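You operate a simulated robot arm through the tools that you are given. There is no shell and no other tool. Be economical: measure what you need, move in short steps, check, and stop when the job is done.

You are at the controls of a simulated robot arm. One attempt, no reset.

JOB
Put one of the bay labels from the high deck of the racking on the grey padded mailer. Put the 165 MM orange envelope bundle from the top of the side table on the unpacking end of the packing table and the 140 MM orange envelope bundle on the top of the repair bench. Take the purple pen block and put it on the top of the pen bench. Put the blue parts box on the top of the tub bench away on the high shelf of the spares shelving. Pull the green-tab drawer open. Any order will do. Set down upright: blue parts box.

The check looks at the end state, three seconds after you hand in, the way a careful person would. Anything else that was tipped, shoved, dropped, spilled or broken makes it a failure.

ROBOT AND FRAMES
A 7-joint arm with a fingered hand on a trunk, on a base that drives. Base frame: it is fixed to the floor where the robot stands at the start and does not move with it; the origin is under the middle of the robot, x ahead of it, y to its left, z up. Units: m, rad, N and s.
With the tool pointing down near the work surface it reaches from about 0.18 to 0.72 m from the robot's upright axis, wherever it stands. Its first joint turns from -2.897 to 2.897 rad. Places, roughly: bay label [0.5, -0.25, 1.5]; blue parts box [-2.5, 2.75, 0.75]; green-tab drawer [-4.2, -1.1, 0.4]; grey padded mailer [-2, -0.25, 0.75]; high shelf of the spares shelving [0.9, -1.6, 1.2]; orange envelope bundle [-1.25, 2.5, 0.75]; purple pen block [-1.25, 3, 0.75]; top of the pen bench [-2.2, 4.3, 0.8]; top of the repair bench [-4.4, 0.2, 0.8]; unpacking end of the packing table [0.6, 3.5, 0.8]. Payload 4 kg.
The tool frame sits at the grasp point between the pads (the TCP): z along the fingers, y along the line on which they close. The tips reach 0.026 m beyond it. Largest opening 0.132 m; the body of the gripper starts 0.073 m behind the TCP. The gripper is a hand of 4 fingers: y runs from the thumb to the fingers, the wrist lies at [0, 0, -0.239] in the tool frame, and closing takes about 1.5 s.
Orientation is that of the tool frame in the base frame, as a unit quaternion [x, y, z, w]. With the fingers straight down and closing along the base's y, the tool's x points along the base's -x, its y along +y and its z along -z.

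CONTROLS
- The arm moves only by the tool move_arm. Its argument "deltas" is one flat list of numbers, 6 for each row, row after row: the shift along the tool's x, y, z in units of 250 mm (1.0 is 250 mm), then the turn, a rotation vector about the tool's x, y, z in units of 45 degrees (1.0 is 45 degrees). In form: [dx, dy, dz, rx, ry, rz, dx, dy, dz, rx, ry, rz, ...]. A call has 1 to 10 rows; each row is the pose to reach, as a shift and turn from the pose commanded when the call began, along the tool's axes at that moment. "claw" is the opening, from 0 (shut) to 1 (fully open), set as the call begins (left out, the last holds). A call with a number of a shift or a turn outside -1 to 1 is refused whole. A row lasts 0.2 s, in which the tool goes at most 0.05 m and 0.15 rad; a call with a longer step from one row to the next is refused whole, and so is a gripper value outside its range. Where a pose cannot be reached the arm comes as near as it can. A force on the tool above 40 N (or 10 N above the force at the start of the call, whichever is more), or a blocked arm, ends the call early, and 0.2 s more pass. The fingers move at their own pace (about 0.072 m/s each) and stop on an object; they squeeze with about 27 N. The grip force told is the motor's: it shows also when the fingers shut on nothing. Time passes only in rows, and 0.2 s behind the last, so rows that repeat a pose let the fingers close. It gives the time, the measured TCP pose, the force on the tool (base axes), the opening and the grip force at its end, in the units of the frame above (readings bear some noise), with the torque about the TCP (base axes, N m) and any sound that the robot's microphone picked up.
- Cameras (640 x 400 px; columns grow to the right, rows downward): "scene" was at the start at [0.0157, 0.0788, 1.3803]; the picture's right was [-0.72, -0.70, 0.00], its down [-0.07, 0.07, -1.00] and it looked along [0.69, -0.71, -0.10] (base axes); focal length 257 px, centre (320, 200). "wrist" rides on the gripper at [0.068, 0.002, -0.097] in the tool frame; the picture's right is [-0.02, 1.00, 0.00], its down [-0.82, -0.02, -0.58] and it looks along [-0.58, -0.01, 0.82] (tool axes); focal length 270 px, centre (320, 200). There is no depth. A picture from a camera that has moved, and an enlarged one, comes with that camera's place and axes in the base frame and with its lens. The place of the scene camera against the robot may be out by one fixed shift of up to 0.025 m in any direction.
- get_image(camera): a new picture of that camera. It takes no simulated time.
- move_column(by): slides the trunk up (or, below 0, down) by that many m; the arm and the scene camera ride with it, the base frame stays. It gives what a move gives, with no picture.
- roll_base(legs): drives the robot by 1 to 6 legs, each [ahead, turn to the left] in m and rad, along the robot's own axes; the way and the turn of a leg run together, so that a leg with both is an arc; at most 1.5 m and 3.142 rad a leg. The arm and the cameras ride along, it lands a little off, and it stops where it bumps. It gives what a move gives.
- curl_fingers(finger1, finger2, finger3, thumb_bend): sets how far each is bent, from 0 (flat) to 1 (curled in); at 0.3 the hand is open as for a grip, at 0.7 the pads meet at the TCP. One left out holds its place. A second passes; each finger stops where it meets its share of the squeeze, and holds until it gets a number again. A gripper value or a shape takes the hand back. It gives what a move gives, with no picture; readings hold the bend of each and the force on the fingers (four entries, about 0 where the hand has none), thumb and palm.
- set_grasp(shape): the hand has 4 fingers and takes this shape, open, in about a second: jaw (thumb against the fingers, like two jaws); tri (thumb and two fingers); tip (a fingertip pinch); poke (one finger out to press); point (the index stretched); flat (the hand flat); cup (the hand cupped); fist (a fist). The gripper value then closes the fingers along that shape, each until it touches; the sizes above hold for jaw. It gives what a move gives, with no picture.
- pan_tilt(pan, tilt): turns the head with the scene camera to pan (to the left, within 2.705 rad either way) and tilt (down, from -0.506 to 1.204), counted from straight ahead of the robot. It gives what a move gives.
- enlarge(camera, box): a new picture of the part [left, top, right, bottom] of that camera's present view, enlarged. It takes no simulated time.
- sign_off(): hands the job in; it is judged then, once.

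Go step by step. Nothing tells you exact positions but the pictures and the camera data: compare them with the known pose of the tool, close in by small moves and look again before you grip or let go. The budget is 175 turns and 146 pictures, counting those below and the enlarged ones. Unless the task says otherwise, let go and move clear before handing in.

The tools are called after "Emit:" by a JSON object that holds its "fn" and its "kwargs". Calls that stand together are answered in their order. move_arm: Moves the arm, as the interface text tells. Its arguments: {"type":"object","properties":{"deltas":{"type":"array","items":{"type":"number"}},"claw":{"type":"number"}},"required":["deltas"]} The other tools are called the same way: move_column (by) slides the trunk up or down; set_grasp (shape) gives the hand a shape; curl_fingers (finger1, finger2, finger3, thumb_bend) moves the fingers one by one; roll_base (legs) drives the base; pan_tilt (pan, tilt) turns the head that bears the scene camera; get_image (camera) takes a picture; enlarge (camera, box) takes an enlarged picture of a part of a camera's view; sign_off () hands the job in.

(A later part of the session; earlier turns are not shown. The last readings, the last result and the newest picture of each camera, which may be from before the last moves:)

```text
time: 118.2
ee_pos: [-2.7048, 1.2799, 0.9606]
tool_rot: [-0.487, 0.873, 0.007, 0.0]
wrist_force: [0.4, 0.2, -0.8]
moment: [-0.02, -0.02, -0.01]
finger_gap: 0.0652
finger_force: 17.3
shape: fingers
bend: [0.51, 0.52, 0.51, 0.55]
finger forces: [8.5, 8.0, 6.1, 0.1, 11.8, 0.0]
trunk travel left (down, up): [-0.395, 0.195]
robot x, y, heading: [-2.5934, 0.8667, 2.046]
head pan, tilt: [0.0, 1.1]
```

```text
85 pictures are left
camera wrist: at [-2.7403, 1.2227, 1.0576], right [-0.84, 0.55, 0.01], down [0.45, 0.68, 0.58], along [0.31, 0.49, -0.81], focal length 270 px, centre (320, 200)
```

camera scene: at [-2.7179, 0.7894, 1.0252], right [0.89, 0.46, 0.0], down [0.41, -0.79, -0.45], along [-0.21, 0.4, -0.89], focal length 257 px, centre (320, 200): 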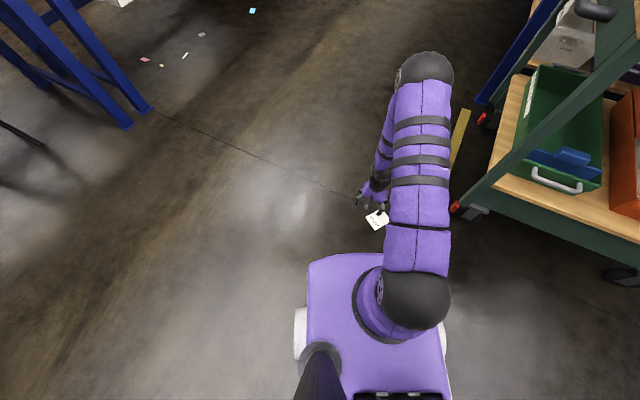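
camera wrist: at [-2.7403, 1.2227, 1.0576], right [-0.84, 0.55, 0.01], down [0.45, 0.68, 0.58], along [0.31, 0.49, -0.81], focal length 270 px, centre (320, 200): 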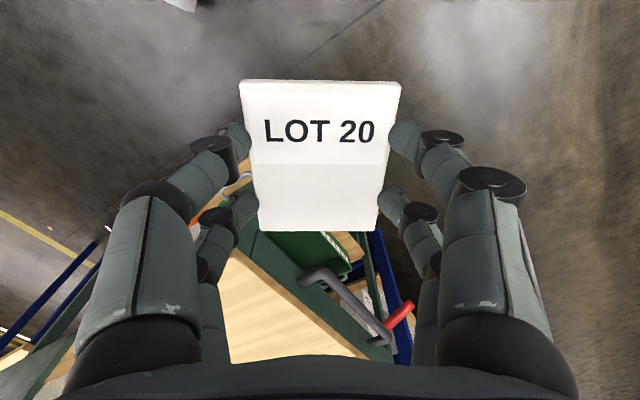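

Held firmly. I drive to the mailer side of the table, turning over the open floor.

Emit:
{"fn": "roll_base", "kwargs": {"legs": [[0, 1.812], [0, 1.812], [0.725, 0], [0, -0.958]]}}

Emit:
{"fn": "pan_tilt", "kwargs": {"pan": 0, "tilt": 0.8}}

Emit:
{"fn": "get_image", "kwargs": {"camera": "scene"}}

Emit:
{"fn": "get_image", "kwargs": {"camera": "wrist"}}

```text
time: 133.3
ee_pos: [-2.1036, 0.0322, 0.9613]
tool_rot: [0.966, 0.257, -0.002, 0.006]
wrist_force: [0.5, 0.4, -0.4]
moment: [-0.02, 0.04, -0.04]
finger_gap: 0.0284
finger_force: 0.1
shape: fingers
bend: [0.61, 0.62, 0.59, 0.62]
finger forces: [0.0, 0.0, 0.1, 0.0, 0.0, 0.1]
trunk travel left (down, up): [-0.395, 0.195]
robot x, y, heading: [-2.0025, 0.4497, -1.596]
head pan, tilt: [0.0, 1.1]
```

```text
time: 134.1
ee_pos: [-2.1038, 0.0317, 0.9612]
tool_rot: [0.966, 0.257, -0.002, 0.006]
wrist_force: [0.5, -0.2, -0.3]
moment: [0.01, -0.03, -0.01]
finger_gap: 0.0281
finger_force: 0.1
shape: fingers
bend: [0.61, 0.62, 0.59, 0.62]
finger forces: [0.0, 0.0, 0.0, 0.0, 0.1, 0.0]
trunk travel left (down, up): [-0.395, 0.195]
robot x, y, heading: [-2.0028, 0.4537, -1.586]
head pan, tilt: [0.0, 0.799]
```

```text
84 pictures are left
camera scene: at [-1.8403, 0.4174, 1.4369], right [-1.0, 0.02, 0.0], down [0.01, 0.72, -0.7], along [-0.01, -0.7, -0.72], focal length 257 px, centre (320, 200)
```

scene: 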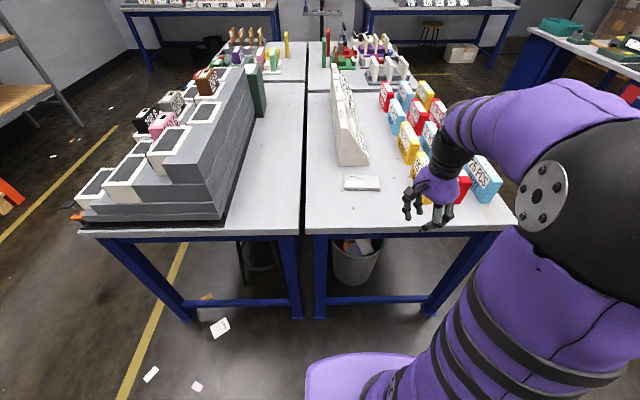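

```text
83 pictures are left
camera wrist: at [-2.0431, 0.0676, 1.0576], right [0.47, -0.88, 0.01], down [-0.72, -0.38, 0.58], along [-0.51, -0.28, -0.81], focal length 270 px, centre (320, 200)
```

wrist: 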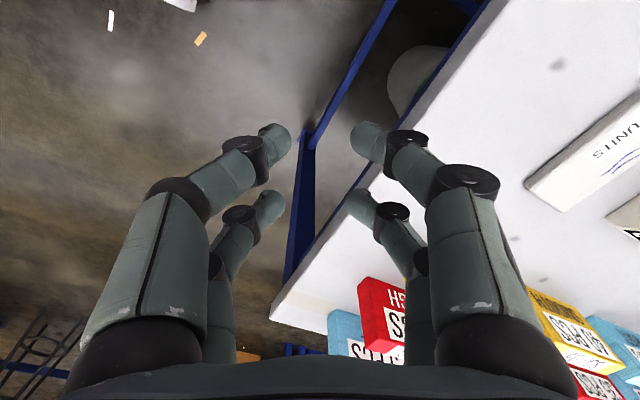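

The card slipped again on a turn. I look where it landed.

Emit:
{"fn": "enlarge", "kwargs": {"camera": "scene", "box": [120, 290, 296, 400]}}

```text
3.64 times, centred on (208, 345) of scene
camera zoom: at [-1.8403, 0.4174, 1.4369], right [-1.0, 0.02, 0.0], down [0.01, 0.72, -0.7], along [-0.01, -0.7, -0.72], focal length 934 px, centre (727, -327)
```

zoom: 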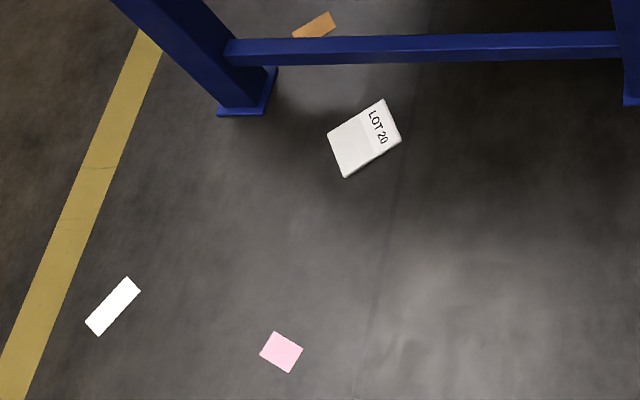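

LOT 20 now lies at about (-1.32, -0.05) just before the table. I take a stand between it and the mailer so that no driving is needed while carrying.

Emit:
{"fn": "roll_base", "kwargs": {"legs": [[0, 1.586], [0.3, 0], [0, -1.571], [0.1, 0]]}}

Emit:
{"fn": "pan_tilt", "kwargs": {"pan": 0.5, "tilt": 1.0}}

Emit:
{"fn": "get_image", "kwargs": {"camera": "scene"}}

Emit:
{"fn": "pan_tilt", "kwargs": {"pan": -0.1, "tilt": 1.0}}

Emit:
{"fn": "get_image", "kwargs": {"camera": "scene"}}

```text
time: 144.6
ee_pos: [-1.7926, -0.064, 0.9609]
tool_rot: [0.963, 0.268, -0.002, 0.006]
wrist_force: [0.0, 0.6, 0.9]
moment: [0.0, -0.01, 0.03]
finger_gap: 0.028
finger_force: 0.2
shape: fingers
bend: [0.61, 0.62, 0.59, 0.62]
finger forces: [0.1, 0.0, 0.1, 0.0, 0.1, 0.0]
trunk travel left (down, up): [-0.395, 0.195]
robot x, y, heading: [-1.7003, 0.3518, -1.567]
head pan, tilt: [0.0, 0.799]
```

```text
time: 145.6
ee_pos: [-1.7929, -0.0646, 0.9607]
tool_rot: [0.963, 0.268, -0.001, 0.006]
wrist_force: [-0.4, -0.3, -0.8]
moment: [0.03, 0.02, 0.01]
finger_gap: 0.028
finger_force: 0.0
shape: fingers
bend: [0.61, 0.62, 0.59, 0.62]
finger forces: [0.0, 0.0, 0.1, 0.0, 0.1, 0.0]
trunk travel left (down, up): [-0.395, 0.195]
robot x, y, heading: [-1.7032, 0.355, -1.569]
head pan, tilt: [0.499, 1.0]
```

```text
81 pictures are left
camera scene: at [-1.5056, 0.3461, 1.4218], right [-0.88, -0.48, 0.0], down [-0.41, 0.74, -0.54], along [0.26, -0.47, -0.84], focal length 257 px, centre (320, 200)
```

scene: 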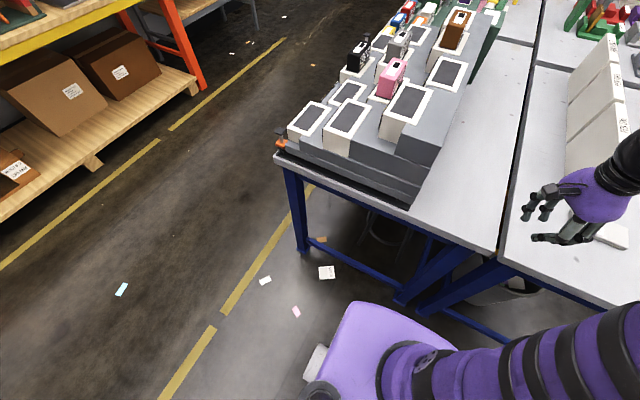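

```text
time: 146.6
ee_pos: [-1.7939, -0.0639, 0.9621]
tool_rot: [0.964, 0.268, -0.002, 0.006]
wrist_force: [-0.6, -0.8, 0.2]
moment: [0.03, -0.02, 0.01]
finger_gap: 0.0281
finger_force: 0.1
shape: fingers
bend: [0.61, 0.62, 0.59, 0.62]
finger forces: [0.0, 0.0, 0.0, 0.0, 0.1, 0.0]
trunk travel left (down, up): [-0.395, 0.195]
robot x, y, heading: [-1.7042, 0.3616, -1.567]
head pan, tilt: [-0.099, 1.0]
```

```text
80 pictures are left
camera scene: at [-1.5458, 0.3377, 1.4218], right [-1.0, 0.09, 0.0], down [0.08, 0.84, -0.54], along [-0.05, -0.54, -0.84], focal length 257 px, centre (320, 200)
```

scene: 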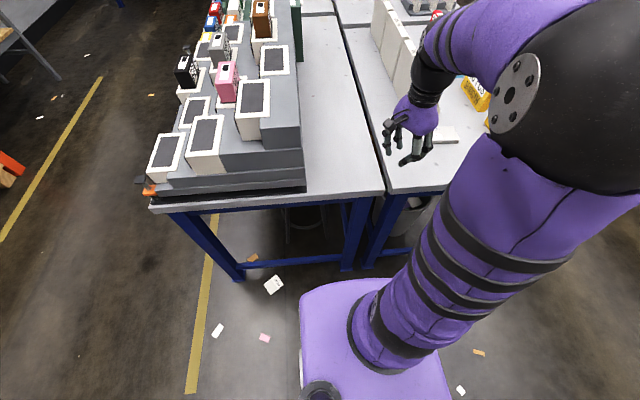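

The card is at (-1.33, -0.047) in front of the table edge (y ≈ -0.068). I bring the arm over to that side and lower.

Emit:
{"fn": "move_arm", "kwargs": {"deltas": [0.146, 0.01, 0, 0, 0, 0, 0.291, 0.02, 0, 0, 0, 0, 0.437, 0.03, 0, 0, 0, 0, 0.582, 0.04, 0, 0, 0, 0, 0.728, 0.05, 0, 0, 0, 0, 0.873, 0.06, 0, 0, 0, 0]}}

Emit:
{"fn": "move_arm", "kwargs": {"deltas": [0.15, 0.092, 0, 0, 0, 0, 0.301, 0.185, 0, 0, 0, 0, 0.451, 0.277, 0, 0, 0, 0, 0.602, 0.37, 0, 0, 0, 0, 0.752, 0.462, 0, 0, 0, 0, 0.903, 0.555, 0, 0, 0, 0, 0.903, 0.555, 0, 0, 0, 0]}}

Emit:
{"fn": "move_column", "kwargs": {"by": -0.39}}

Emit:
{"fn": "get_image", "kwargs": {"camera": "wrist"}}

Emit:
{"fn": "get_image", "kwargs": {"camera": "scene"}}

```text
time: 147.9
ee_pos: [-1.5994, 0.0364, 0.9614]
tool_rot: [0.963, 0.268, -0.002, 0.006]
wrist_force: [-0.3, -0.1, -0.1]
moment: [0.01, -0.01, -0.04]
finger_gap: 0.0279
finger_force: 0.1
shape: fingers
bend: [0.61, 0.62, 0.59, 0.62]
finger forces: [0.0, 0.0, 0.1, 0.0, 0.0, 0.1]
trunk travel left (down, up): [-0.395, 0.195]
robot x, y, heading: [-1.7065, 0.3547, -1.566]
head pan, tilt: [-0.099, 1.0]
```

```text
time: 149.6
ee_pos: [-1.3283, 0.0328, 0.9578]
tool_rot: [0.963, 0.268, -0.002, 0.005]
wrist_force: [-0.8, -0.1, -0.4]
moment: [0.02, 0.0, 0.03]
finger_gap: 0.0279
finger_force: 0.2
shape: fingers
bend: [0.61, 0.62, 0.59, 0.62]
finger forces: [0.0, 0.0, 0.1, 0.0, 0.0, 0.1]
trunk travel left (down, up): [-0.395, 0.195]
robot x, y, heading: [-1.7029, 0.3528, -1.563]
head pan, tilt: [-0.099, 1.0]
```

```text
time: 153.3
ee_pos: [-1.3315, 0.0338, 0.5672]
tool_rot: [0.963, 0.268, -0.002, 0.005]
wrist_force: [0.2, -0.2, 0.5]
moment: [-0.01, 0.02, 0.01]
finger_gap: 0.0278
finger_force: 0.1
shape: fingers
bend: [0.61, 0.62, 0.59, 0.62]
finger forces: [0.0, 0.1, 0.0, 0.1, 0.0, 0.0]
trunk travel left (down, up): [-0.005, 0.585]
robot x, y, heading: [-1.7018, 0.3511, -1.566]
head pan, tilt: [-0.099, 1.0]
```

```text
79 pictures are left
camera wrist: at [-1.2703, 0.07, 0.6639], right [0.5, -0.87, 0.01], down [-0.71, -0.4, 0.58], along [-0.5, -0.3, -0.81], focal length 270 px, centre (320, 200)
```

wrist: 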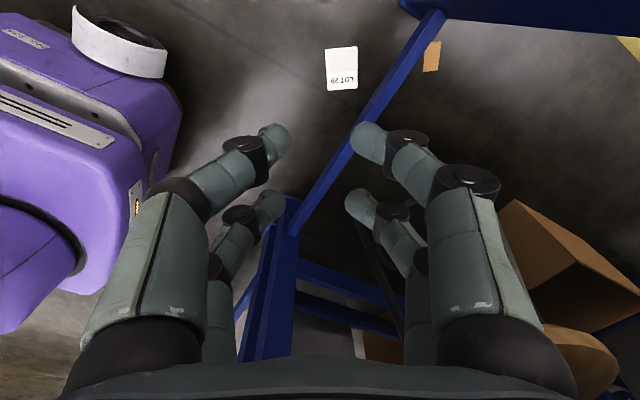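

```text
78 pictures are left
camera scene: at [-1.5458, 0.3378, 1.0318], right [-1.0, 0.09, 0.0], down [0.08, 0.84, -0.54], along [-0.05, -0.54, -0.84], focal length 257 px, centre (320, 200)
```

scene: 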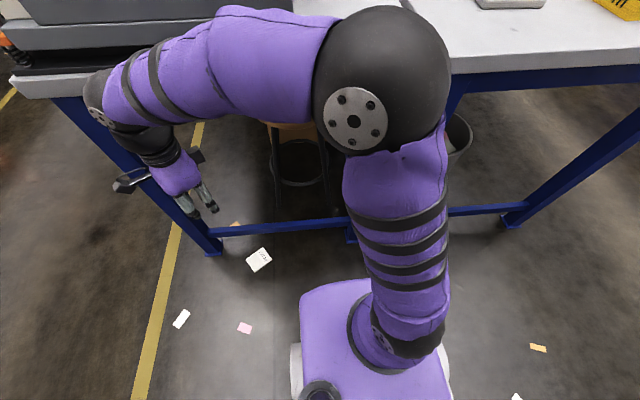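

The elbow would come too near the table this way. I raise again and turn the base so the card lies straight ahead, as in the good pick.

Emit:
{"fn": "move_column", "kwargs": {"by": 0.39}}

Emit:
{"fn": "roll_base", "kwargs": {"legs": [[0, 0.785]]}}

Emit:
{"fn": "pan_tilt", "kwargs": {"pan": 0, "tilt": 1.0}}

Emit:
{"fn": "get_image", "kwargs": {"camera": "scene"}}

```text
time: 157.1
ee_pos: [-1.3301, 0.0332, 0.957]
tool_rot: [0.963, 0.268, -0.002, 0.006]
wrist_force: [0.2, 0.1, -0.1]
moment: [0.02, 0.0, -0.03]
finger_gap: 0.0282
finger_force: 0.1
shape: fingers
bend: [0.61, 0.62, 0.59, 0.62]
finger forces: [0.0, 0.0, 0.1, 0.1, 0.0, 0.0]
trunk travel left (down, up): [-0.395, 0.195]
robot x, y, heading: [-1.7029, 0.3527, -1.569]
head pan, tilt: [-0.099, 1.0]
```

```text
time: 159.6
ee_pos: [-1.212, 0.3991, 0.9579]
tool_rot: [0.782, 0.623, 0.001, 0.007]
wrist_force: [-0.1, 0.2, -0.5]
moment: [0.03, 0.03, 0.02]
finger_gap: 0.0281
finger_force: 0.0
shape: fingers
bend: [0.61, 0.62, 0.59, 0.62]
finger forces: [0.0, 0.1, 0.0, 0.0, 0.0, 0.0]
trunk travel left (down, up): [-0.395, 0.195]
robot x, y, heading: [-1.701, 0.3549, -0.762]
head pan, tilt: [-0.099, 1.0]
```

```text
time: 160.2
ee_pos: [-1.2137, 0.4006, 0.9581]
tool_rot: [0.782, 0.623, 0.0, 0.006]
wrist_force: [-0.9, 0.4, -0.7]
moment: [-0.01, 0.01, 0.02]
finger_gap: 0.0282
finger_force: 0.0
shape: fingers
bend: [0.61, 0.62, 0.59, 0.62]
finger forces: [0.0, 0.0, 0.0, 0.0, 0.1, 0.0]
trunk travel left (down, up): [-0.395, 0.195]
robot x, y, heading: [-1.7011, 0.3564, -0.762]
head pan, tilt: [0.0, 1.0]
```

```text
77 pictures are left
camera scene: at [-1.5792, 0.4503, 1.4218], right [-0.69, -0.72, 0.0], down [-0.61, 0.58, -0.54], along [0.39, -0.37, -0.84], focal length 257 px, centre (320, 200)
```

scene: 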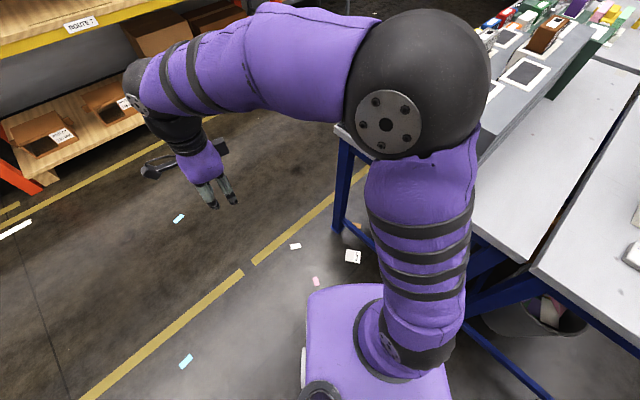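

I'll first drag the card out from the table edge with tilted, closed fingertips. I bring the tilted hand toward it.

Emit:
{"fn": "move_arm", "kwargs": {"deltas": [-0.148, -0.054, 0, 0, 0, 0, -0.296, -0.109, 0, 0, 0, 0, -0.444, -0.163, 0, 0, 0, 0, -0.592, -0.218, 0, 0, 0, 0, -0.74, -0.272, 0, 0, 0, 0]}}

Emit:
{"fn": "move_arm", "kwargs": {"deltas": [-0.148, -0.054, 0, -0.15, -0.093, 0, -0.296, -0.109, 0, -0.3, -0.186, 0, -0.444, -0.163, 0, -0.452, -0.279, 0, -0.592, -0.218, 0, -0.602, -0.372, 0, -0.74, -0.272, 0, -0.753, -0.465, 0, -0.74, -0.272, 0, -0.753, -0.465, 0]}}

Emit:
{"fn": "move_column", "kwargs": {"by": -0.39}}

Emit:
{"fn": "get_image", "kwargs": {"camera": "scene"}}

Emit:
{"fn": "get_image", "kwargs": {"camera": "wrist"}}

```text
time: 161.4
ee_pos: [-1.3185, 0.2357, 0.9558]
tool_rot: [0.783, 0.623, 0.001, 0.007]
wrist_force: [0.1, 0.4, 0.2]
moment: [0.02, 0.02, 0.02]
finger_gap: 0.0278
finger_force: 0.0
shape: fingers
bend: [0.61, 0.62, 0.59, 0.62]
finger forces: [0.1, 0.0, 0.0, 0.1, 0.0, 0.0]
trunk travel left (down, up): [-0.395, 0.195]
robot x, y, heading: [-1.7011, 0.3588, -0.764]
head pan, tilt: [0.0, 1.0]
```

```text
time: 162.8
ee_pos: [-1.4209, 0.0633, 0.9664]
tool_rot: [0.734, 0.585, 0.04, 0.343]
wrist_force: [-1.0, -1.3, 0.5]
moment: [-0.01, 0.01, 0.0]
finger_gap: 0.0282
finger_force: 0.0
shape: fingers
bend: [0.61, 0.62, 0.59, 0.62]
finger forces: [0.0, 0.0, 0.0, 0.0, 0.0, 0.0]
out of reach, approached as far as the arm can: row 5, 6
trunk travel left (down, up): [-0.395, 0.195]
robot x, y, heading: [-1.7041, 0.3543, -0.76]
head pan, tilt: [0.0, 1.0]
```

```text
time: 166.6
ee_pos: [-1.4219, 0.0633, 0.5761]
tool_rot: [0.734, 0.584, 0.041, 0.343]
wrist_force: [-0.2, -0.8, 0.0]
moment: [0.05, -0.03, 0.01]
finger_gap: 0.028
finger_force: 0.1
shape: fingers
bend: [0.61, 0.62, 0.59, 0.62]
finger forces: [0.0, 0.0, 0.2, 0.0, 0.1, 0.1]
trunk travel left (down, up): [-0.005, 0.585]
robot x, y, heading: [-1.7013, 0.3557, -0.762]
head pan, tilt: [0.0, 1.0]
```

```text
76 pictures are left
camera scene: at [-1.5794, 0.4503, 1.0319], right [-0.69, -0.72, 0.0], down [-0.61, 0.58, -0.54], along [0.39, -0.37, -0.84], focal length 257 px, centre (320, 200)
```

scene: 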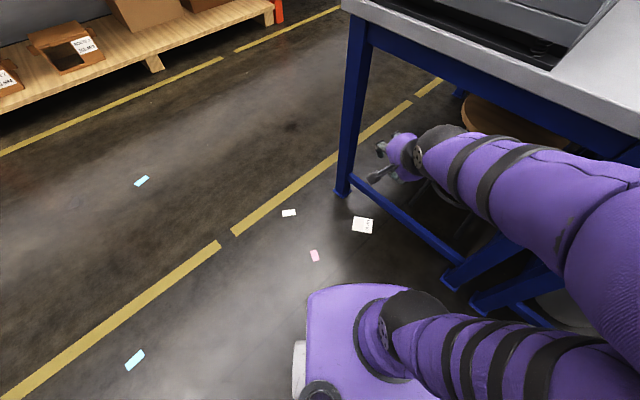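

```text
75 pictures are left
camera wrist: at [-1.4436, 0.1696, 0.6282], right [0.82, -0.1, 0.56], down [-0.54, -0.46, 0.71], along [0.18, -0.88, -0.43], focal length 270 px, centre (320, 200)
```

wrist: 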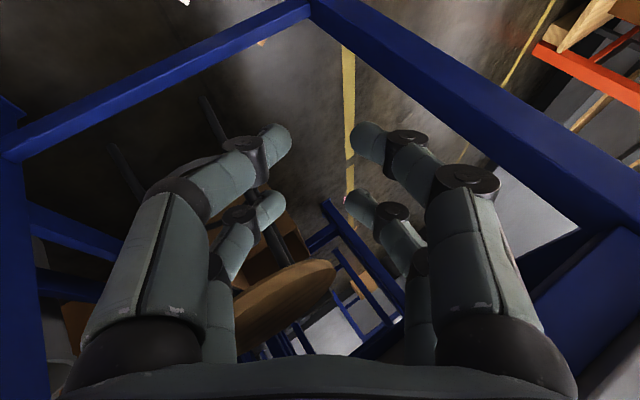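

The elbow folded awkwardly. I go back up, reverse 0.24 m for a longer reach, and undo the wrist yaw while stretching ahead.

Emit:
{"fn": "move_column", "kwargs": {"by": 0.39}}

Emit:
{"fn": "roll_base", "kwargs": {"legs": [[-0.24, 0]]}}

Emit:
{"fn": "move_arm", "kwargs": {"deltas": [-0.052, 0.088, 0.086, 0, 0, -0.167, -0.103, 0.175, 0.173, 0, 0, -0.333, -0.155, 0.263, 0.259, 0, 0, -0.5, -0.206, 0.351, 0.345, 0, 0, -0.667, -0.258, 0.438, 0.432, 0, 0, -0.833, -0.309, 0.526, 0.518, 0, 0, -1, -0.309, 0.526, 0.518, 0, 0, -1]}}

Emit:
{"fn": "move_arm", "kwargs": {"deltas": [0, 0, 0, 0, 0, -0.155, 0, 0, 0, 0, 0, -0.31, 0, 0, 0, 0, 0, -0.31]}}

Emit:
{"fn": "get_image", "kwargs": {"camera": "scene"}}

```text
time: 170.3
ee_pos: [-1.4227, 0.0644, 0.9674]
tool_rot: [0.734, 0.585, 0.041, 0.343]
wrist_force: [-1.0, -0.8, -0.1]
moment: [0.0, -0.03, -0.02]
finger_gap: 0.0278
finger_force: 0.0
shape: fingers
bend: [0.61, 0.62, 0.59, 0.62]
finger forces: [0.0, 0.1, 0.1, 0.0, 0.0, 0.0]
trunk travel left (down, up): [-0.395, 0.195]
robot x, y, heading: [-1.7018, 0.36, -0.763]
head pan, tilt: [0.0, 1.0]
```

```text
time: 172.1
ee_pos: [-1.5985, 0.2311, 0.9661]
tool_rot: [0.735, 0.584, 0.04, 0.342]
wrist_force: [-0.6, -0.2, 0.2]
moment: [0.01, -0.03, 0.02]
finger_gap: 0.028
finger_force: 0.1
shape: fingers
bend: [0.61, 0.62, 0.59, 0.62]
finger forces: [0.1, 0.0, 0.1, 0.0, 0.1, 0.0]
trunk travel left (down, up): [-0.395, 0.195]
robot x, y, heading: [-1.8781, 0.5254, -0.763]
head pan, tilt: [0.0, 1.0]
```

```text
time: 173.7
ee_pos: [-1.4531, 0.0927, 0.9656]
tool_rot: [0.455, 0.821, -0.094, 0.332]
wrist_force: [-1.5, 0.6, -0.3]
moment: [0.04, -0.03, 0.03]
finger_gap: 0.0281
finger_force: 0.0
shape: fingers
bend: [0.61, 0.62, 0.59, 0.62]
finger forces: [0.1, 0.0, 0.0, 0.0, 0.1, 0.0]
trunk travel left (down, up): [-0.395, 0.195]
robot x, y, heading: [-1.8778, 0.5246, -0.765]
head pan, tilt: [0.0, 1.0]
```

```text
time: 174.5
ee_pos: [-1.4544, 0.0931, 0.9664]
tool_rot: [0.352, 0.87, -0.133, 0.318]
wrist_force: [-0.8, -0.5, 0.0]
moment: [0.01, -0.02, 0.01]
finger_gap: 0.0282
finger_force: 0.0
shape: fingers
bend: [0.61, 0.62, 0.59, 0.62]
finger forces: [0.0, 0.0, 0.0, 0.0, 0.0, 0.0]
trunk travel left (down, up): [-0.395, 0.195]
robot x, y, heading: [-1.8747, 0.5227, -0.764]
head pan, tilt: [0.0, 1.0]
```

```text
74 pictures are left
camera scene: at [-1.7544, 0.6175, 1.4218], right [-0.69, -0.72, 0.0], down [-0.61, 0.58, -0.54], along [0.39, -0.37, -0.84], focal length 257 px, centre (320, 200)
```

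scene: 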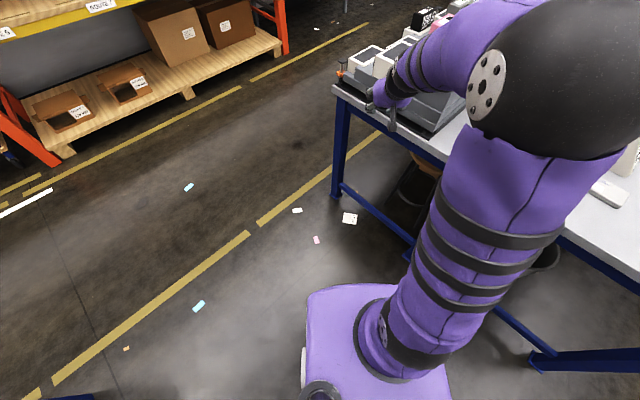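

Good arm shape now, hand aligned ahead. I lower the trunk and the arm toward the floor before the card.

Emit:
{"fn": "move_column", "kwargs": {"by": -0.39}}

Emit:
{"fn": "move_arm", "kwargs": {"deltas": [0.108, 0, 0.127, 0, 0, 0, 0.216, 0, 0.254, 0, 0, 0, 0.324, 0, 0.381, 0, 0, 0, 0.431, 0, 0.508, 0, 0, 0, 0.539, 0, 0.635, 0, 0, 0, 0.647, 0, 0.762, 0, 0, 0]}}

Emit:
{"fn": "move_arm", "kwargs": {"deltas": [0.097, 0, 0.114, 0, 0, 0, 0.194, 0, 0.229, 0, 0, 0, 0.291, 0, 0.343, 0, 0, 0, 0.388, 0, 0.457, 0, 0, 0, 0.485, 0, 0.572, 0, 0, 0, 0.485, 0, 0.572, 0, 0, 0]}}

Emit:
{"fn": "get_image", "kwargs": {"camera": "scene"}}

Emit:
{"fn": "get_image", "kwargs": {"camera": "wrist"}}

```text
time: 178.3
ee_pos: [-1.4552, 0.0936, 0.5777]
tool_rot: [0.353, 0.87, -0.134, 0.318]
wrist_force: [-0.7, 0.6, 0.0]
moment: [0.0, 0.0, -0.02]
finger_gap: 0.0279
finger_force: 0.1
shape: fingers
bend: [0.61, 0.62, 0.59, 0.62]
finger forces: [0.1, 0.0, 0.1, 0.1, 0.0, 0.0]
trunk travel left (down, up): [-0.005, 0.585]
robot x, y, heading: [-1.8803, 0.5237, -0.767]
head pan, tilt: [0.0, 1.0]
```

```text
time: 179.7
ee_pos: [-1.4566, 0.0929, 0.3266]
tool_rot: [0.353, 0.869, -0.134, 0.319]
wrist_force: [-0.4, -0.2, -0.6]
moment: [-0.02, 0.05, -0.02]
finger_gap: 0.0279
finger_force: 0.1
shape: fingers
bend: [0.61, 0.62, 0.59, 0.62]
finger forces: [0.0, 0.0, 0.1, 0.0, 0.0, 0.0]
trunk travel left (down, up): [-0.005, 0.585]
robot x, y, heading: [-1.8798, 0.5249, -0.766]
head pan, tilt: [0.0, 1.0]
```

```text
time: 181.1
ee_pos: [-1.4546, 0.0907, 0.138]
tool_rot: [0.353, 0.87, -0.133, 0.318]
wrist_force: [-0.8, 0.0, -0.5]
moment: [-0.02, -0.01, 0.03]
finger_gap: 0.028
finger_force: 0.0
shape: fingers
bend: [0.61, 0.62, 0.59, 0.62]
finger forces: [0.0, 0.1, 0.0, 0.1, 0.0, 0.1]
trunk travel left (down, up): [-0.005, 0.585]
robot x, y, heading: [-1.8768, 0.5254, -0.762]
head pan, tilt: [0.0, 1.0]
```

```text
73 pictures are left
camera scene: at [-1.7544, 0.6175, 1.0318], right [-0.69, -0.72, 0.0], down [-0.61, 0.58, -0.54], along [0.39, -0.37, -0.84], focal length 257 px, centre (320, 200)
```

scene: 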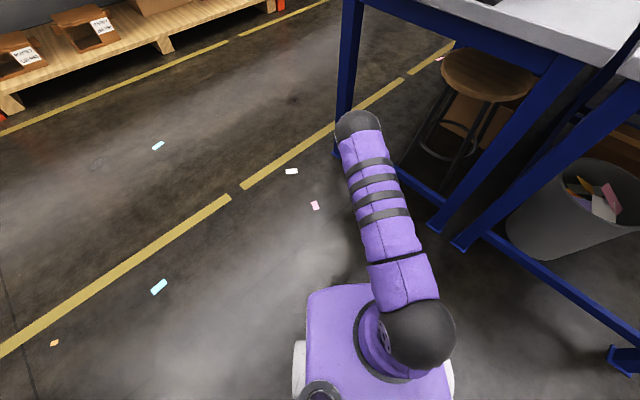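

```text
72 pictures are left
camera wrist: at [-1.5357, 0.1731, 0.1687], right [0.71, 0.7, 0.01], down [0.17, -0.18, 0.97], along [0.68, -0.69, -0.25], focal length 270 px, centre (320, 200)
```

wrist: 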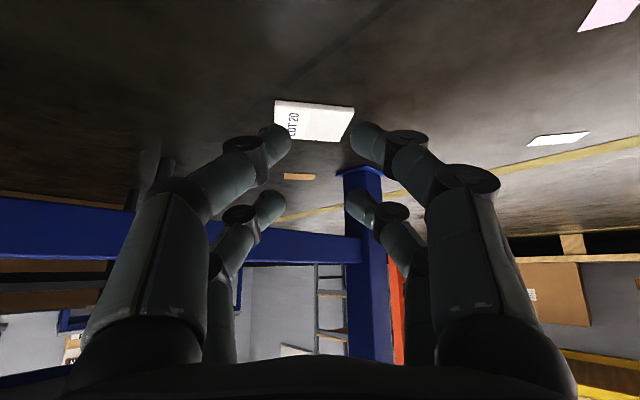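

Elbow stays clear. I extend over the card and press gently down on it.

Emit:
{"fn": "move_arm", "kwargs": {"deltas": [-0.074, -0.01, 0.145, 0, 0, 0, -0.147, -0.02, 0.29, 0, 0, 0, -0.22, -0.03, 0.435, 0, 0, 0, -0.294, -0.04, 0.58, 0, 0, 0, -0.294, -0.04, 0.58, 0, 0, 0]}}

Emit:
{"fn": "move_arm", "kwargs": {"deltas": [0.039, 0, 0.046, 0, 0, 0, 0.058, 0, 0.069, 0, 0, 0, 0.066, 0, 0.078, 0, 0, 0, 0.074, 0, 0.087, 0, 0, 0, 0.082, 0, 0.096, 0, 0, 0, 0.09, 0, 0.105, 0, 0, 0, 0.097, 0, 0.114, 0, 0, 0, 0.105, 0, 0.123, 0, 0, 0, 0.113, 0, 0.132, 0, 0, 0, 0.12, 0, 0.141, 0, 0, 0]}}

Emit:
{"fn": "get_image", "kwargs": {"camera": "wrist"}}

```text
time: 182.3
ee_pos: [-1.355, -0.0202, 0.0709]
tool_rot: [0.352, 0.87, -0.133, 0.318]
wrist_force: [0.0, -0.8, -0.4]
moment: [0.0, 0.01, 0.0]
finger_gap: 0.0279
finger_force: 0.1
shape: fingers
bend: [0.61, 0.62, 0.59, 0.62]
finger forces: [0.0, 0.1, 0.0, 0.0, 0.1, 0.1]
trunk travel left (down, up): [-0.005, 0.585]
robot x, y, heading: [-1.8772, 0.5226, -0.764]
head pan, tilt: [0.0, 1.0]
```

```text
time: 184.0
ee_pos: [-1.3513, -0.0266, 0.0463]
tool_rot: [0.351, 0.868, -0.135, 0.326]
wrist_force: [-0.7, 1.3, 17.9]
moment: [0.08, -0.13, -0.02]
finger_gap: 0.023
finger_force: 8.6
shape: fingers
bend: [0.66, 0.62, 0.59, 0.62]
finger forces: [12.2, 0.0, 0.1, 0.0, 5.9, 0.1]
trunk travel left (down, up): [-0.005, 0.585]
robot x, y, heading: [-1.8813, 0.5259, -0.763]
head pan, tilt: [0.0, 1.0]
stopped in row 8: the force on the tool passed its limit (the readings are from after the stop); the commanded pose is now the measured one
```

```text
71 pictures are left
camera wrist: at [-1.4311, 0.0566, 0.0729], right [0.71, 0.7, 0.01], down [0.15, -0.17, 0.97], along [0.69, -0.69, -0.23], focal length 270 px, centre (320, 200)
```

wrist: 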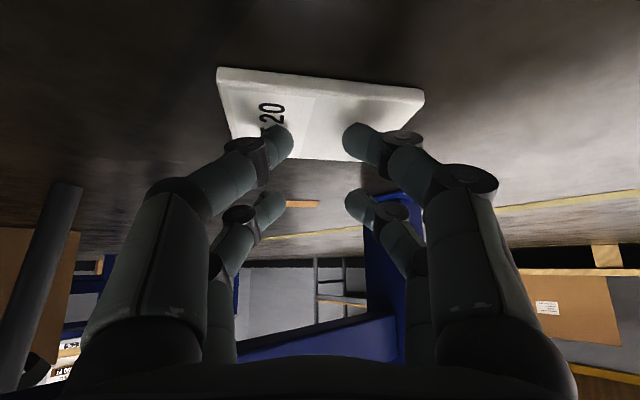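

Two fingertips press on the card with 18 N. I drag it back toward the robot 16 cm.

Emit:
{"fn": "move_arm", "kwargs": {"deltas": [0.065, 0, -0.048, 0, 0, 0, 0.126, 0, -0.1, 0, 0, 0, 0.187, 0, -0.151, 0, 0, 0, 0.248, 0, -0.203, 0, 0, 0, 0.308, 0, -0.255, 0, 0, 0, 0.37, 0, -0.306, 0, 0, 0, 0.43, 0, -0.358, 0, 0, 0, 0.491, 0, -0.41, 0, 0, 0]}}

Emit:
{"fn": "get_image", "kwargs": {"camera": "wrist"}}

```text
time: 185.8
ee_pos: [-1.4681, 0.0836, 0.0383]
tool_rot: [0.351, 0.868, -0.134, 0.324]
wrist_force: [4.8, -4.8, 11.5]
moment: [0.0, -0.34, -0.16]
finger_gap: 0.0264
finger_force: 5.5
shape: fingers
bend: [0.63, 0.62, 0.59, 0.62]
finger forces: [11.4, 0.0, 0.1, 0.0, 0.1, 0.0]
trunk travel left (down, up): [-0.005, 0.585]
robot x, y, heading: [-1.8787, 0.5209, -0.765]
head pan, tilt: [0.0, 1.0]
```

```text
70 pictures are left
camera wrist: at [-1.5492, 0.1674, 0.0665], right [0.71, 0.7, 0.01], down [0.16, -0.17, 0.97], along [0.69, -0.69, -0.24], focal length 270 px, centre (320, 200)
```

wrist: 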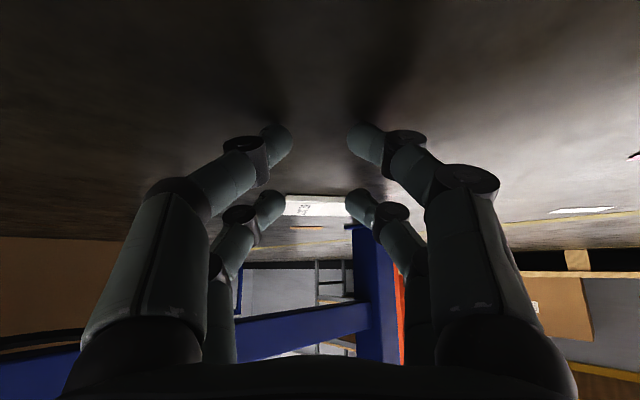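

The press lost its hold after a few centimetres. I'll instead straddle the card and drag it sideways-pinched. First rise and look.

Emit:
{"fn": "move_arm", "kwargs": {"deltas": [-0.09, 0, -0.107, 0, 0, 0, -0.181, 0, -0.213, 0, 0, 0, -0.181, 0, -0.213, 0, 0, 0]}}

Emit:
{"fn": "curl_fingers", "kwargs": {"finger1": 0.36, "finger2": 0.36, "finger3": 0.36, "thumb_bend": 0.36}}

Emit:
{"fn": "get_image", "kwargs": {"camera": "wrist"}}

```text
time: 186.6
ee_pos: [-1.4672, 0.0858, 0.1068]
tool_rot: [0.35, 0.869, -0.134, 0.323]
wrist_force: [-0.3, 0.3, 0.4]
moment: [-0.03, -0.02, -0.01]
finger_gap: 0.027
finger_force: 0.1
shape: fingers
bend: [0.61, 0.62, 0.59, 0.62]
finger forces: [0.0, 0.0, 0.1, 0.0, 0.0, 0.0]
trunk travel left (down, up): [-0.005, 0.585]
robot x, y, heading: [-1.8803, 0.5223, -0.767]
head pan, tilt: [0.0, 1.0]
```

```text
time: 187.6
ee_pos: [-1.4681, 0.0847, 0.1084]
tool_rot: [0.352, 0.868, -0.134, 0.323]
wrist_force: [-1.0, 0.7, -0.2]
moment: [0.01, -0.01, 0.01]
finger_gap: 0.1128
finger_force: 0.1
shape: fingers
bend: [0.36, 0.36, 0.36, 0.36]
finger forces: [0.0, 0.0, 0.0, 0.1, 0.0, 0.0]
trunk travel left (down, up): [-0.005, 0.585]
robot x, y, heading: [-1.8768, 0.5212, -0.764]
head pan, tilt: [0.0, 1.0]
```

```text
69 pictures are left
camera wrist: at [-1.5486, 0.1681, 0.136], right [0.71, 0.7, 0.01], down [0.16, -0.18, 0.97], along [0.69, -0.69, -0.24], focal length 270 px, centre (320, 200)
```

wrist: 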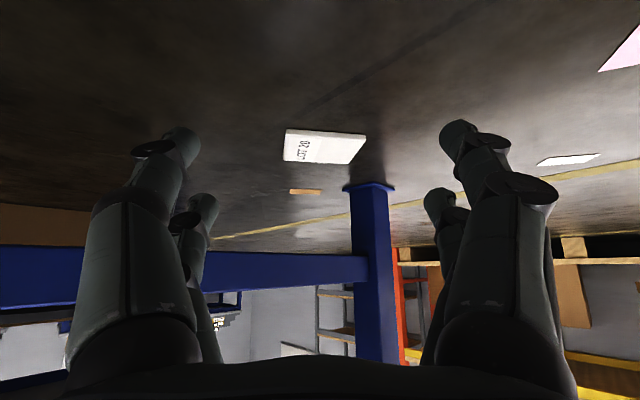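

I extend again and lower with the fingers open astride the card.

Emit:
{"fn": "move_arm", "kwargs": {"deltas": [-0.109, 0.003, 0.119, 0, 0, 0, -0.218, 0.006, 0.238, 0, 0, 0, -0.327, 0.009, 0.356, 0, 0, 0, -0.436, 0.012, 0.475, 0, 0, 0, -0.436, 0.012, 0.475, 0, 0, 0]}}

Emit:
{"fn": "move_arm", "kwargs": {"deltas": [0.052, 0, 0.061, 0, 0, 0, 0.078, 0, 0.092, 0, 0, 0, 0.09, 0, 0.107, 0, 0, 0, 0.103, 0, 0.122, 0, 0, 0, 0.116, 0, 0.137, 0, 0, 0, 0.129, 0, 0.152, 0, 0, 0, 0.142, 0, 0.168, 0, 0, 0, 0.15, 0, 0.177, 0, 0, 0]}}

Emit:
{"fn": "get_image", "kwargs": {"camera": "wrist"}}

```text
time: 188.8
ee_pos: [-1.3507, -0.025, 0.089]
tool_rot: [0.352, 0.868, -0.135, 0.323]
wrist_force: [-0.3, 0.3, 0.4]
moment: [-0.02, -0.01, 0.02]
finger_gap: 0.1125
finger_force: 0.1
shape: fingers
bend: [0.36, 0.36, 0.36, 0.36]
finger forces: [0.0, 0.0, 0.0, 0.0, 0.0, 0.1]
trunk travel left (down, up): [-0.005, 0.585]
robot x, y, heading: [-1.8783, 0.5237, -0.763]
head pan, tilt: [0.0, 1.0]
```

```text
time: 190.6
ee_pos: [-1.3485, -0.0252, 0.0362]
tool_rot: [0.351, 0.867, -0.135, 0.326]
wrist_force: [-8.8, 0.4, 19.7]
moment: [0.96, -0.55, 0.43]
finger_gap: 0.1147
finger_force: 10.2
shape: fingers
bend: [0.37, 0.36, 0.36, 0.36]
finger forces: [19.1, 0.1, 0.0, 0.0, 1.3, 0.1]
trunk travel left (down, up): [-0.005, 0.585]
robot x, y, heading: [-1.8804, 0.523, -0.762]
head pan, tilt: [0.0, 1.0]
```

```text
68 pictures are left
camera wrist: at [-1.4292, 0.0582, 0.0637], right [0.71, 0.7, 0.01], down [0.16, -0.17, 0.97], along [0.69, -0.69, -0.23], focal length 270 px, centre (320, 200)
```

wrist: 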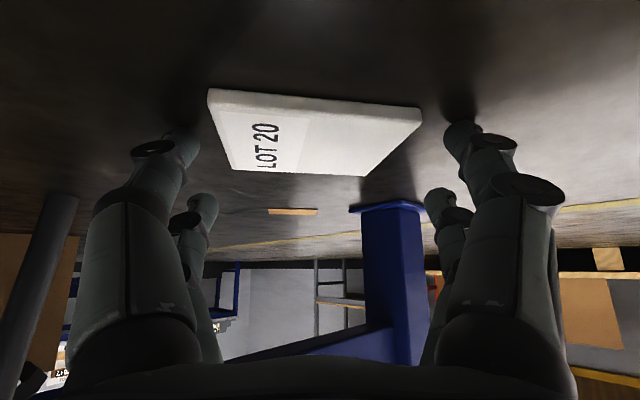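

The lower fingertips are astride the card at floor level. I ease up 2 mm, close, and check.

Emit:
{"fn": "move_arm", "kwargs": {"deltas": [-0.005, 0, -0.006, 0, 0, 0, -0.005, 0, -0.006, 0, 0, 0]}}

Emit:
{"fn": "curl_fingers", "kwargs": {"finger1": 0.58, "finger2": 0.55, "finger3": 0.55, "thumb_bend": 0.58}}

Emit:
{"fn": "get_image", "kwargs": {"camera": "wrist"}}

```text
time: 191.2
ee_pos: [-1.3473, -0.0228, 0.0365]
tool_rot: [0.351, 0.868, -0.134, 0.325]
wrist_force: [1.8, -5.9, 14.3]
moment: [0.53, -0.8, -0.35]
finger_gap: 0.1134
finger_force: 7.1
shape: fingers
bend: [0.37, 0.36, 0.36, 0.36]
finger forces: [14.3, 0.0, 0.0, 0.0, 0.1, 0.0]
trunk travel left (down, up): [-0.005, 0.585]
robot x, y, heading: [-1.879, 0.5216, -0.766]
head pan, tilt: [0.0, 1.0]
```

```text
time: 192.2
ee_pos: [-1.348, -0.0244, 0.0361]
tool_rot: [0.35, 0.868, -0.134, 0.325]
wrist_force: [-0.4, -3.9, 23.2]
moment: [-0.1, -0.15, -0.14]
finger_gap: 0.093
finger_force: 11.2
shape: fingers
bend: [0.37, 0.55, 0.55, 0.52]
finger forces: [10.6, 0.1, 0.1, 0.1, 12.3, 0.0]
trunk travel left (down, up): [-0.005, 0.585]
robot x, y, heading: [-1.8808, 0.5255, -0.766]
head pan, tilt: [0.0, 1.0]
```

```text
67 pictures are left
camera wrist: at [-1.4294, 0.0592, 0.0645], right [0.71, 0.7, 0.01], down [0.16, -0.17, 0.97], along [0.69, -0.69, -0.23], focal length 270 px, centre (320, 200)
```

wrist: 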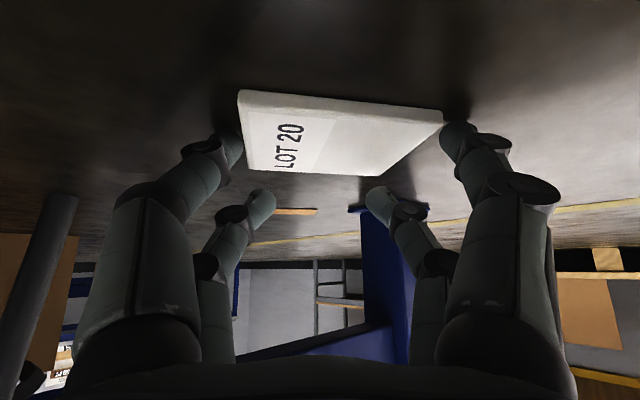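

The thumb reached the card but finger 1 drags on the floor. I ease up slightly more and close again.

Emit:
{"fn": "move_arm", "kwargs": {"deltas": [-0.01, 0, -0.012, 0, 0, 0, -0.01, 0, -0.012, 0, 0, 0]}}

Emit:
{"fn": "curl_fingers", "kwargs": {"finger1": 0.6, "thumb_bend": 0.6}}

Emit:
{"fn": "get_image", "kwargs": {"camera": "wrist"}}

```text
time: 192.8
ee_pos: [-1.3499, -0.0225, 0.0367]
tool_rot: [0.351, 0.869, -0.134, 0.322]
wrist_force: [3.1, -3.1, 10.8]
moment: [-0.16, -0.13, 0.04]
finger_gap: 0.0859
finger_force: 7.5
shape: fingers
bend: [0.38, 0.55, 0.55, 0.53]
finger forces: [6.8, 0.0, 0.0, 0.1, 8.8, 0.0]
trunk travel left (down, up): [-0.005, 0.585]
robot x, y, heading: [-1.8732, 0.5206, -0.771]
head pan, tilt: [0.0, 1.0]
```

```text
time: 193.8
ee_pos: [-1.3492, -0.0219, 0.0372]
tool_rot: [0.351, 0.869, -0.134, 0.323]
wrist_force: [-0.3, -2.0, 7.8]
moment: [-0.28, 0.19, 0.05]
finger_gap: 0.0844
finger_force: 9.6
shape: fingers
bend: [0.38, 0.55, 0.55, 0.55]
finger forces: [6.6, 0.0, 0.0, 0.0, 12.5, 0.1]
trunk travel left (down, up): [-0.005, 0.585]
robot x, y, heading: [-1.8811, 0.5231, -0.765]
head pan, tilt: [0.0, 1.0]
```

```text
66 pictures are left
camera wrist: at [-1.4309, 0.06, 0.0661], right [0.71, 0.7, 0.01], down [0.16, -0.18, 0.97], along [0.69, -0.69, -0.24], focal length 270 px, centre (320, 200)
```

wrist: 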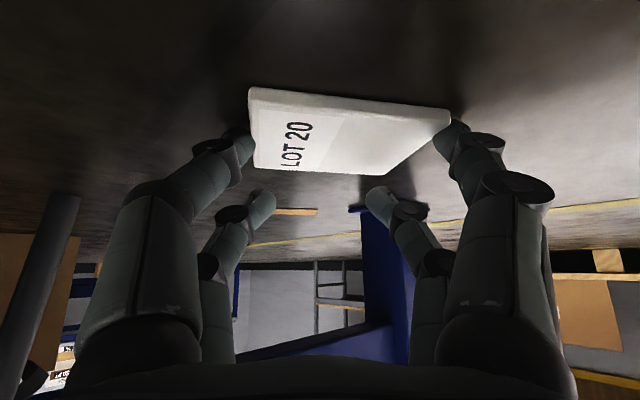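

Pinched left and right. I drag it back slowly along the floor.

Emit:
{"fn": "move_arm", "kwargs": {"deltas": [0.03, 0, -0.026, 0, 0, 0, 0.076, 0, -0.065, 0, 0, 0, 0.137, 0, -0.116, 0, 0, 0, 0.198, 0, -0.168, 0, 0, 0, 0.259, 0, -0.22, 0, 0, 0, 0.32, 0, -0.272, 0, 0, 0, 0.38, 0, -0.323, 0, 0, 0, 0.44, 0, -0.375, 0, 0, 0, 0.487, 0, -0.414, 0, 0, 0]}}

Emit:
{"fn": "get_image", "kwargs": {"camera": "wrist"}}

```text
time: 195.8
ee_pos: [-1.4646, 0.0882, 0.0387]
tool_rot: [0.351, 0.868, -0.135, 0.325]
wrist_force: [4.2, -3.5, 8.9]
moment: [-0.17, -0.14, 0.0]
finger_gap: 0.0837
finger_force: 11.4
shape: fingers
bend: [0.38, 0.55, 0.55, 0.55]
finger forces: [10.5, 0.1, 0.0, 0.0, 12.3, 0.0]
trunk travel left (down, up): [-0.005, 0.585]
robot x, y, heading: [-1.8773, 0.5195, -0.767]
head pan, tilt: [0.0, 1.0]
```

```text
65 pictures are left
camera wrist: at [-1.5454, 0.1712, 0.0655], right [0.71, 0.7, 0.01], down [0.16, -0.17, 0.97], along [0.69, -0.69, -0.24], focal length 270 px, centre (320, 200)
```

wrist: 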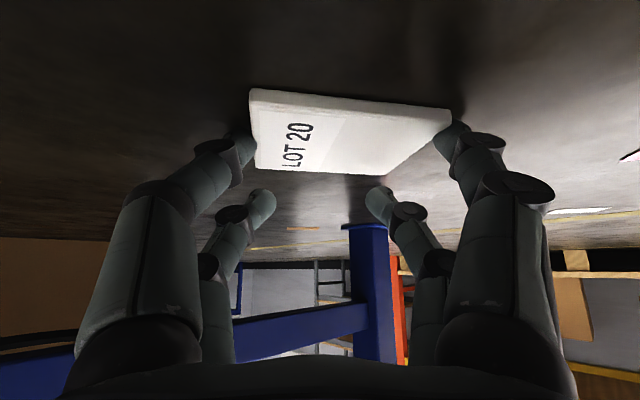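

The pinch-drag works well. I drag the card further out into the aisle, to about (-1.40, 0.25).

Emit:
{"fn": "move_arm", "kwargs": {"deltas": [0.02, 0.05, -0.017, 0, 0, 0, 0.045, 0.13, -0.038, 0, 0, 0, 0.075, 0.21, -0.062, 0, 0, 0, 0.1, 0.29, -0.084, 0, 0, 0, 0.13, 0.38, -0.11, 0, 0, 0, 0.16, 0.46, -0.135, 0, 0, 0, 0.19, 0.54, -0.16, 0, 0, 0, 0.213, 0.62, -0.181, 0, 0, 0, 0.213, 0.62, -0.181, 0, 0, 0]}}

Emit:
{"fn": "get_image", "kwargs": {"camera": "wrist"}}

```text
time: 197.6
ee_pos: [-1.4095, 0.2409, 0.0383]
tool_rot: [0.351, 0.867, -0.137, 0.326]
wrist_force: [-0.2, 1.8, 7.4]
moment: [-0.16, 0.19, -0.06]
finger_gap: 0.0829
finger_force: 9.7
shape: fingers
bend: [0.38, 0.55, 0.55, 0.56]
finger forces: [8.1, 0.1, 0.0, 0.0, 11.9, 0.1]
trunk travel left (down, up): [-0.005, 0.585]
robot x, y, heading: [-1.8795, 0.5176, -0.767]
head pan, tilt: [0.0, 1.0]
stopped in row 9: the force on the tool passed its limit (the readings are from after the stop); the commanded pose is now the measured one
```

```text
64 pictures are left
camera wrist: at [-1.4913, 0.3249, 0.0655], right [0.71, 0.7, 0.01], down [0.16, -0.17, 0.97], along [0.68, -0.69, -0.23], focal length 270 px, centre (320, 200)
```

wrist: 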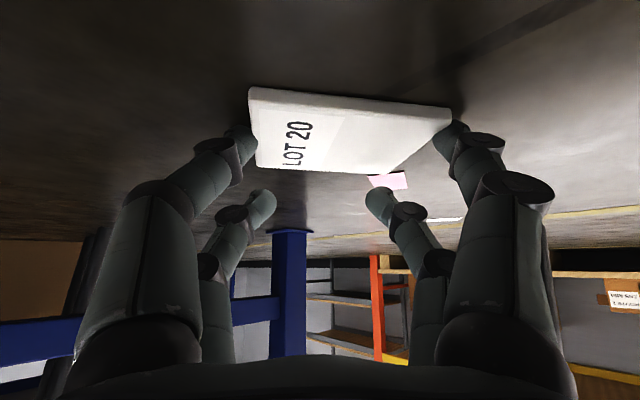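

The card is now at about (-1.407, 0.243). I release, lift the hand, set it upright, and shift the base so that both card and mailer are in reach.

Emit:
{"fn": "curl_fingers", "kwargs": {"finger1": 0.36, "finger2": 0.36, "finger3": 0.36, "thumb_bend": 0.36}}

Emit:
{"fn": "move_arm", "kwargs": {"deltas": [-0.1, 0, -0.12, 0, 0, 0, -0.23, 0, -0.27, 0, 0, 0, -0.36, 0, -0.42, 0, 0, 0, -0.49, 0, -0.57, 0, 0, 0, -0.61, 0, -0.71, 0, 0, 0, -0.647, 0, -0.762, 0, 0, 0]}}

Emit:
{"fn": "move_arm", "kwargs": {"deltas": [0, 0, 0, 0, 0.18, 0, 0, 0, 0, 0, 0.36, 0, 0, 0, 0, 0, 0.54, 0, 0, 0, 0, 0, 0.72, 0, 0, 0, 0, 0, 0.895, 0, 0, 0, 0, 0, 0.895, 0]}}

Emit:
{"fn": "move_column", "kwargs": {"by": 0.3}}

Emit:
{"fn": "roll_base", "kwargs": {"legs": [[0, -0.633], [0.165, 0], [0, 1.4]]}}

Emit:
{"fn": "get_image", "kwargs": {"camera": "scene"}}

```text
time: 198.6
ee_pos: [-1.412, 0.2423, 0.039]
tool_rot: [0.352, 0.867, -0.138, 0.325]
wrist_force: [-0.1, 0.4, 0.0]
moment: [0.02, 0.0, -0.02]
finger_gap: 0.1134
finger_force: 0.0
shape: fingers
bend: [0.36, 0.36, 0.36, 0.36]
finger forces: [0.0, 0.0, 0.1, 0.0, 0.1, 0.1]
trunk travel left (down, up): [-0.005, 0.585]
robot x, y, heading: [-1.8826, 0.5227, -0.763]
head pan, tilt: [0.0, 1.0]
```

```text
time: 200.0
ee_pos: [-1.4117, 0.2462, 0.287]
tool_rot: [0.351, 0.868, -0.136, 0.325]
wrist_force: [-0.3, 0.5, -0.5]
moment: [0.01, 0.01, 0.02]
finger_gap: 0.1135
finger_force: 0.1
shape: fingers
bend: [0.36, 0.36, 0.36, 0.36]
finger forces: [0.0, 0.0, 0.1, 0.1, 0.1, 0.0]
trunk travel left (down, up): [-0.005, 0.585]
robot x, y, heading: [-1.8812, 0.5256, -0.764]
head pan, tilt: [0.0, 1.0]
```

```text
time: 201.4
ee_pos: [-1.4131, 0.2461, 0.2872]
tool_rot: [0.377, 0.926, -0.008, 0.006]
wrist_force: [0.6, 0.0, -0.6]
moment: [0.03, 0.01, -0.02]
finger_gap: 0.1135
finger_force: 0.0
shape: fingers
bend: [0.36, 0.36, 0.36, 0.36]
finger forces: [0.0, 0.0, 0.1, 0.1, 0.0, 0.1]
trunk travel left (down, up): [-0.005, 0.585]
robot x, y, heading: [-1.877, 0.526, -0.76]
head pan, tilt: [0.0, 1.0]
```

```text
time: 204.4
ee_pos: [-1.4128, 0.246, 0.5873]
tool_rot: [0.376, 0.926, -0.007, 0.006]
wrist_force: [0.5, -0.2, -0.1]
moment: [-0.02, -0.01, -0.01]
finger_gap: 0.1136
finger_force: 0.0
shape: fingers
bend: [0.36, 0.36, 0.36, 0.36]
finger forces: [0.0, 0.0, 0.0, 0.1, 0.0, 0.1]
trunk travel left (down, up): [-0.305, 0.285]
robot x, y, heading: [-1.8793, 0.5192, -0.764]
head pan, tilt: [0.0, 1.0]
```

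```text
time: 207.2
ee_pos: [-1.6541, -0.0313, 0.5826]
tool_rot: [0.642, 0.767, 0.0, -0.013]
wrist_force: [1.0, 0.0, 0.9]
moment: [0.02, 0.0, 0.01]
finger_gap: 0.1135
finger_force: 0.1
shape: fingers
bend: [0.36, 0.36, 0.36, 0.36]
finger forces: [0.1, 0.0, 0.0, 0.1, 0.0, 0.1]
trunk travel left (down, up): [-0.305, 0.285]
robot x, y, heading: [-1.8656, 0.4454, -1.4]
head pan, tilt: [0.0, 1.0]
stopped in leg 2: the robot was blocked; the commanded pose is now the measured one
```

```text
63 pictures are left
camera scene: at [-1.7025, 0.4555, 1.3314], right [-0.99, -0.17, 0.0], down [-0.14, 0.83, -0.54], along [0.09, -0.53, -0.84], focal length 257 px, centre (320, 200)
```

scene: 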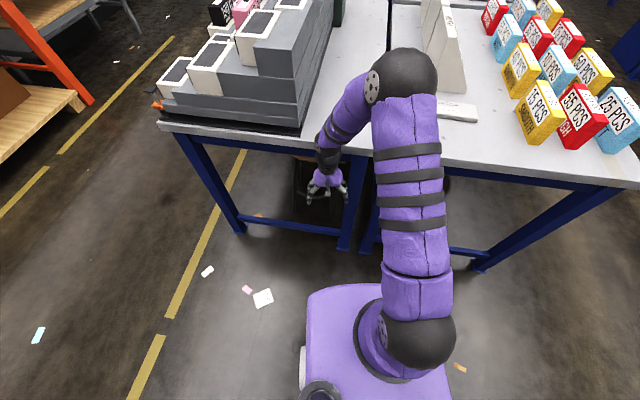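

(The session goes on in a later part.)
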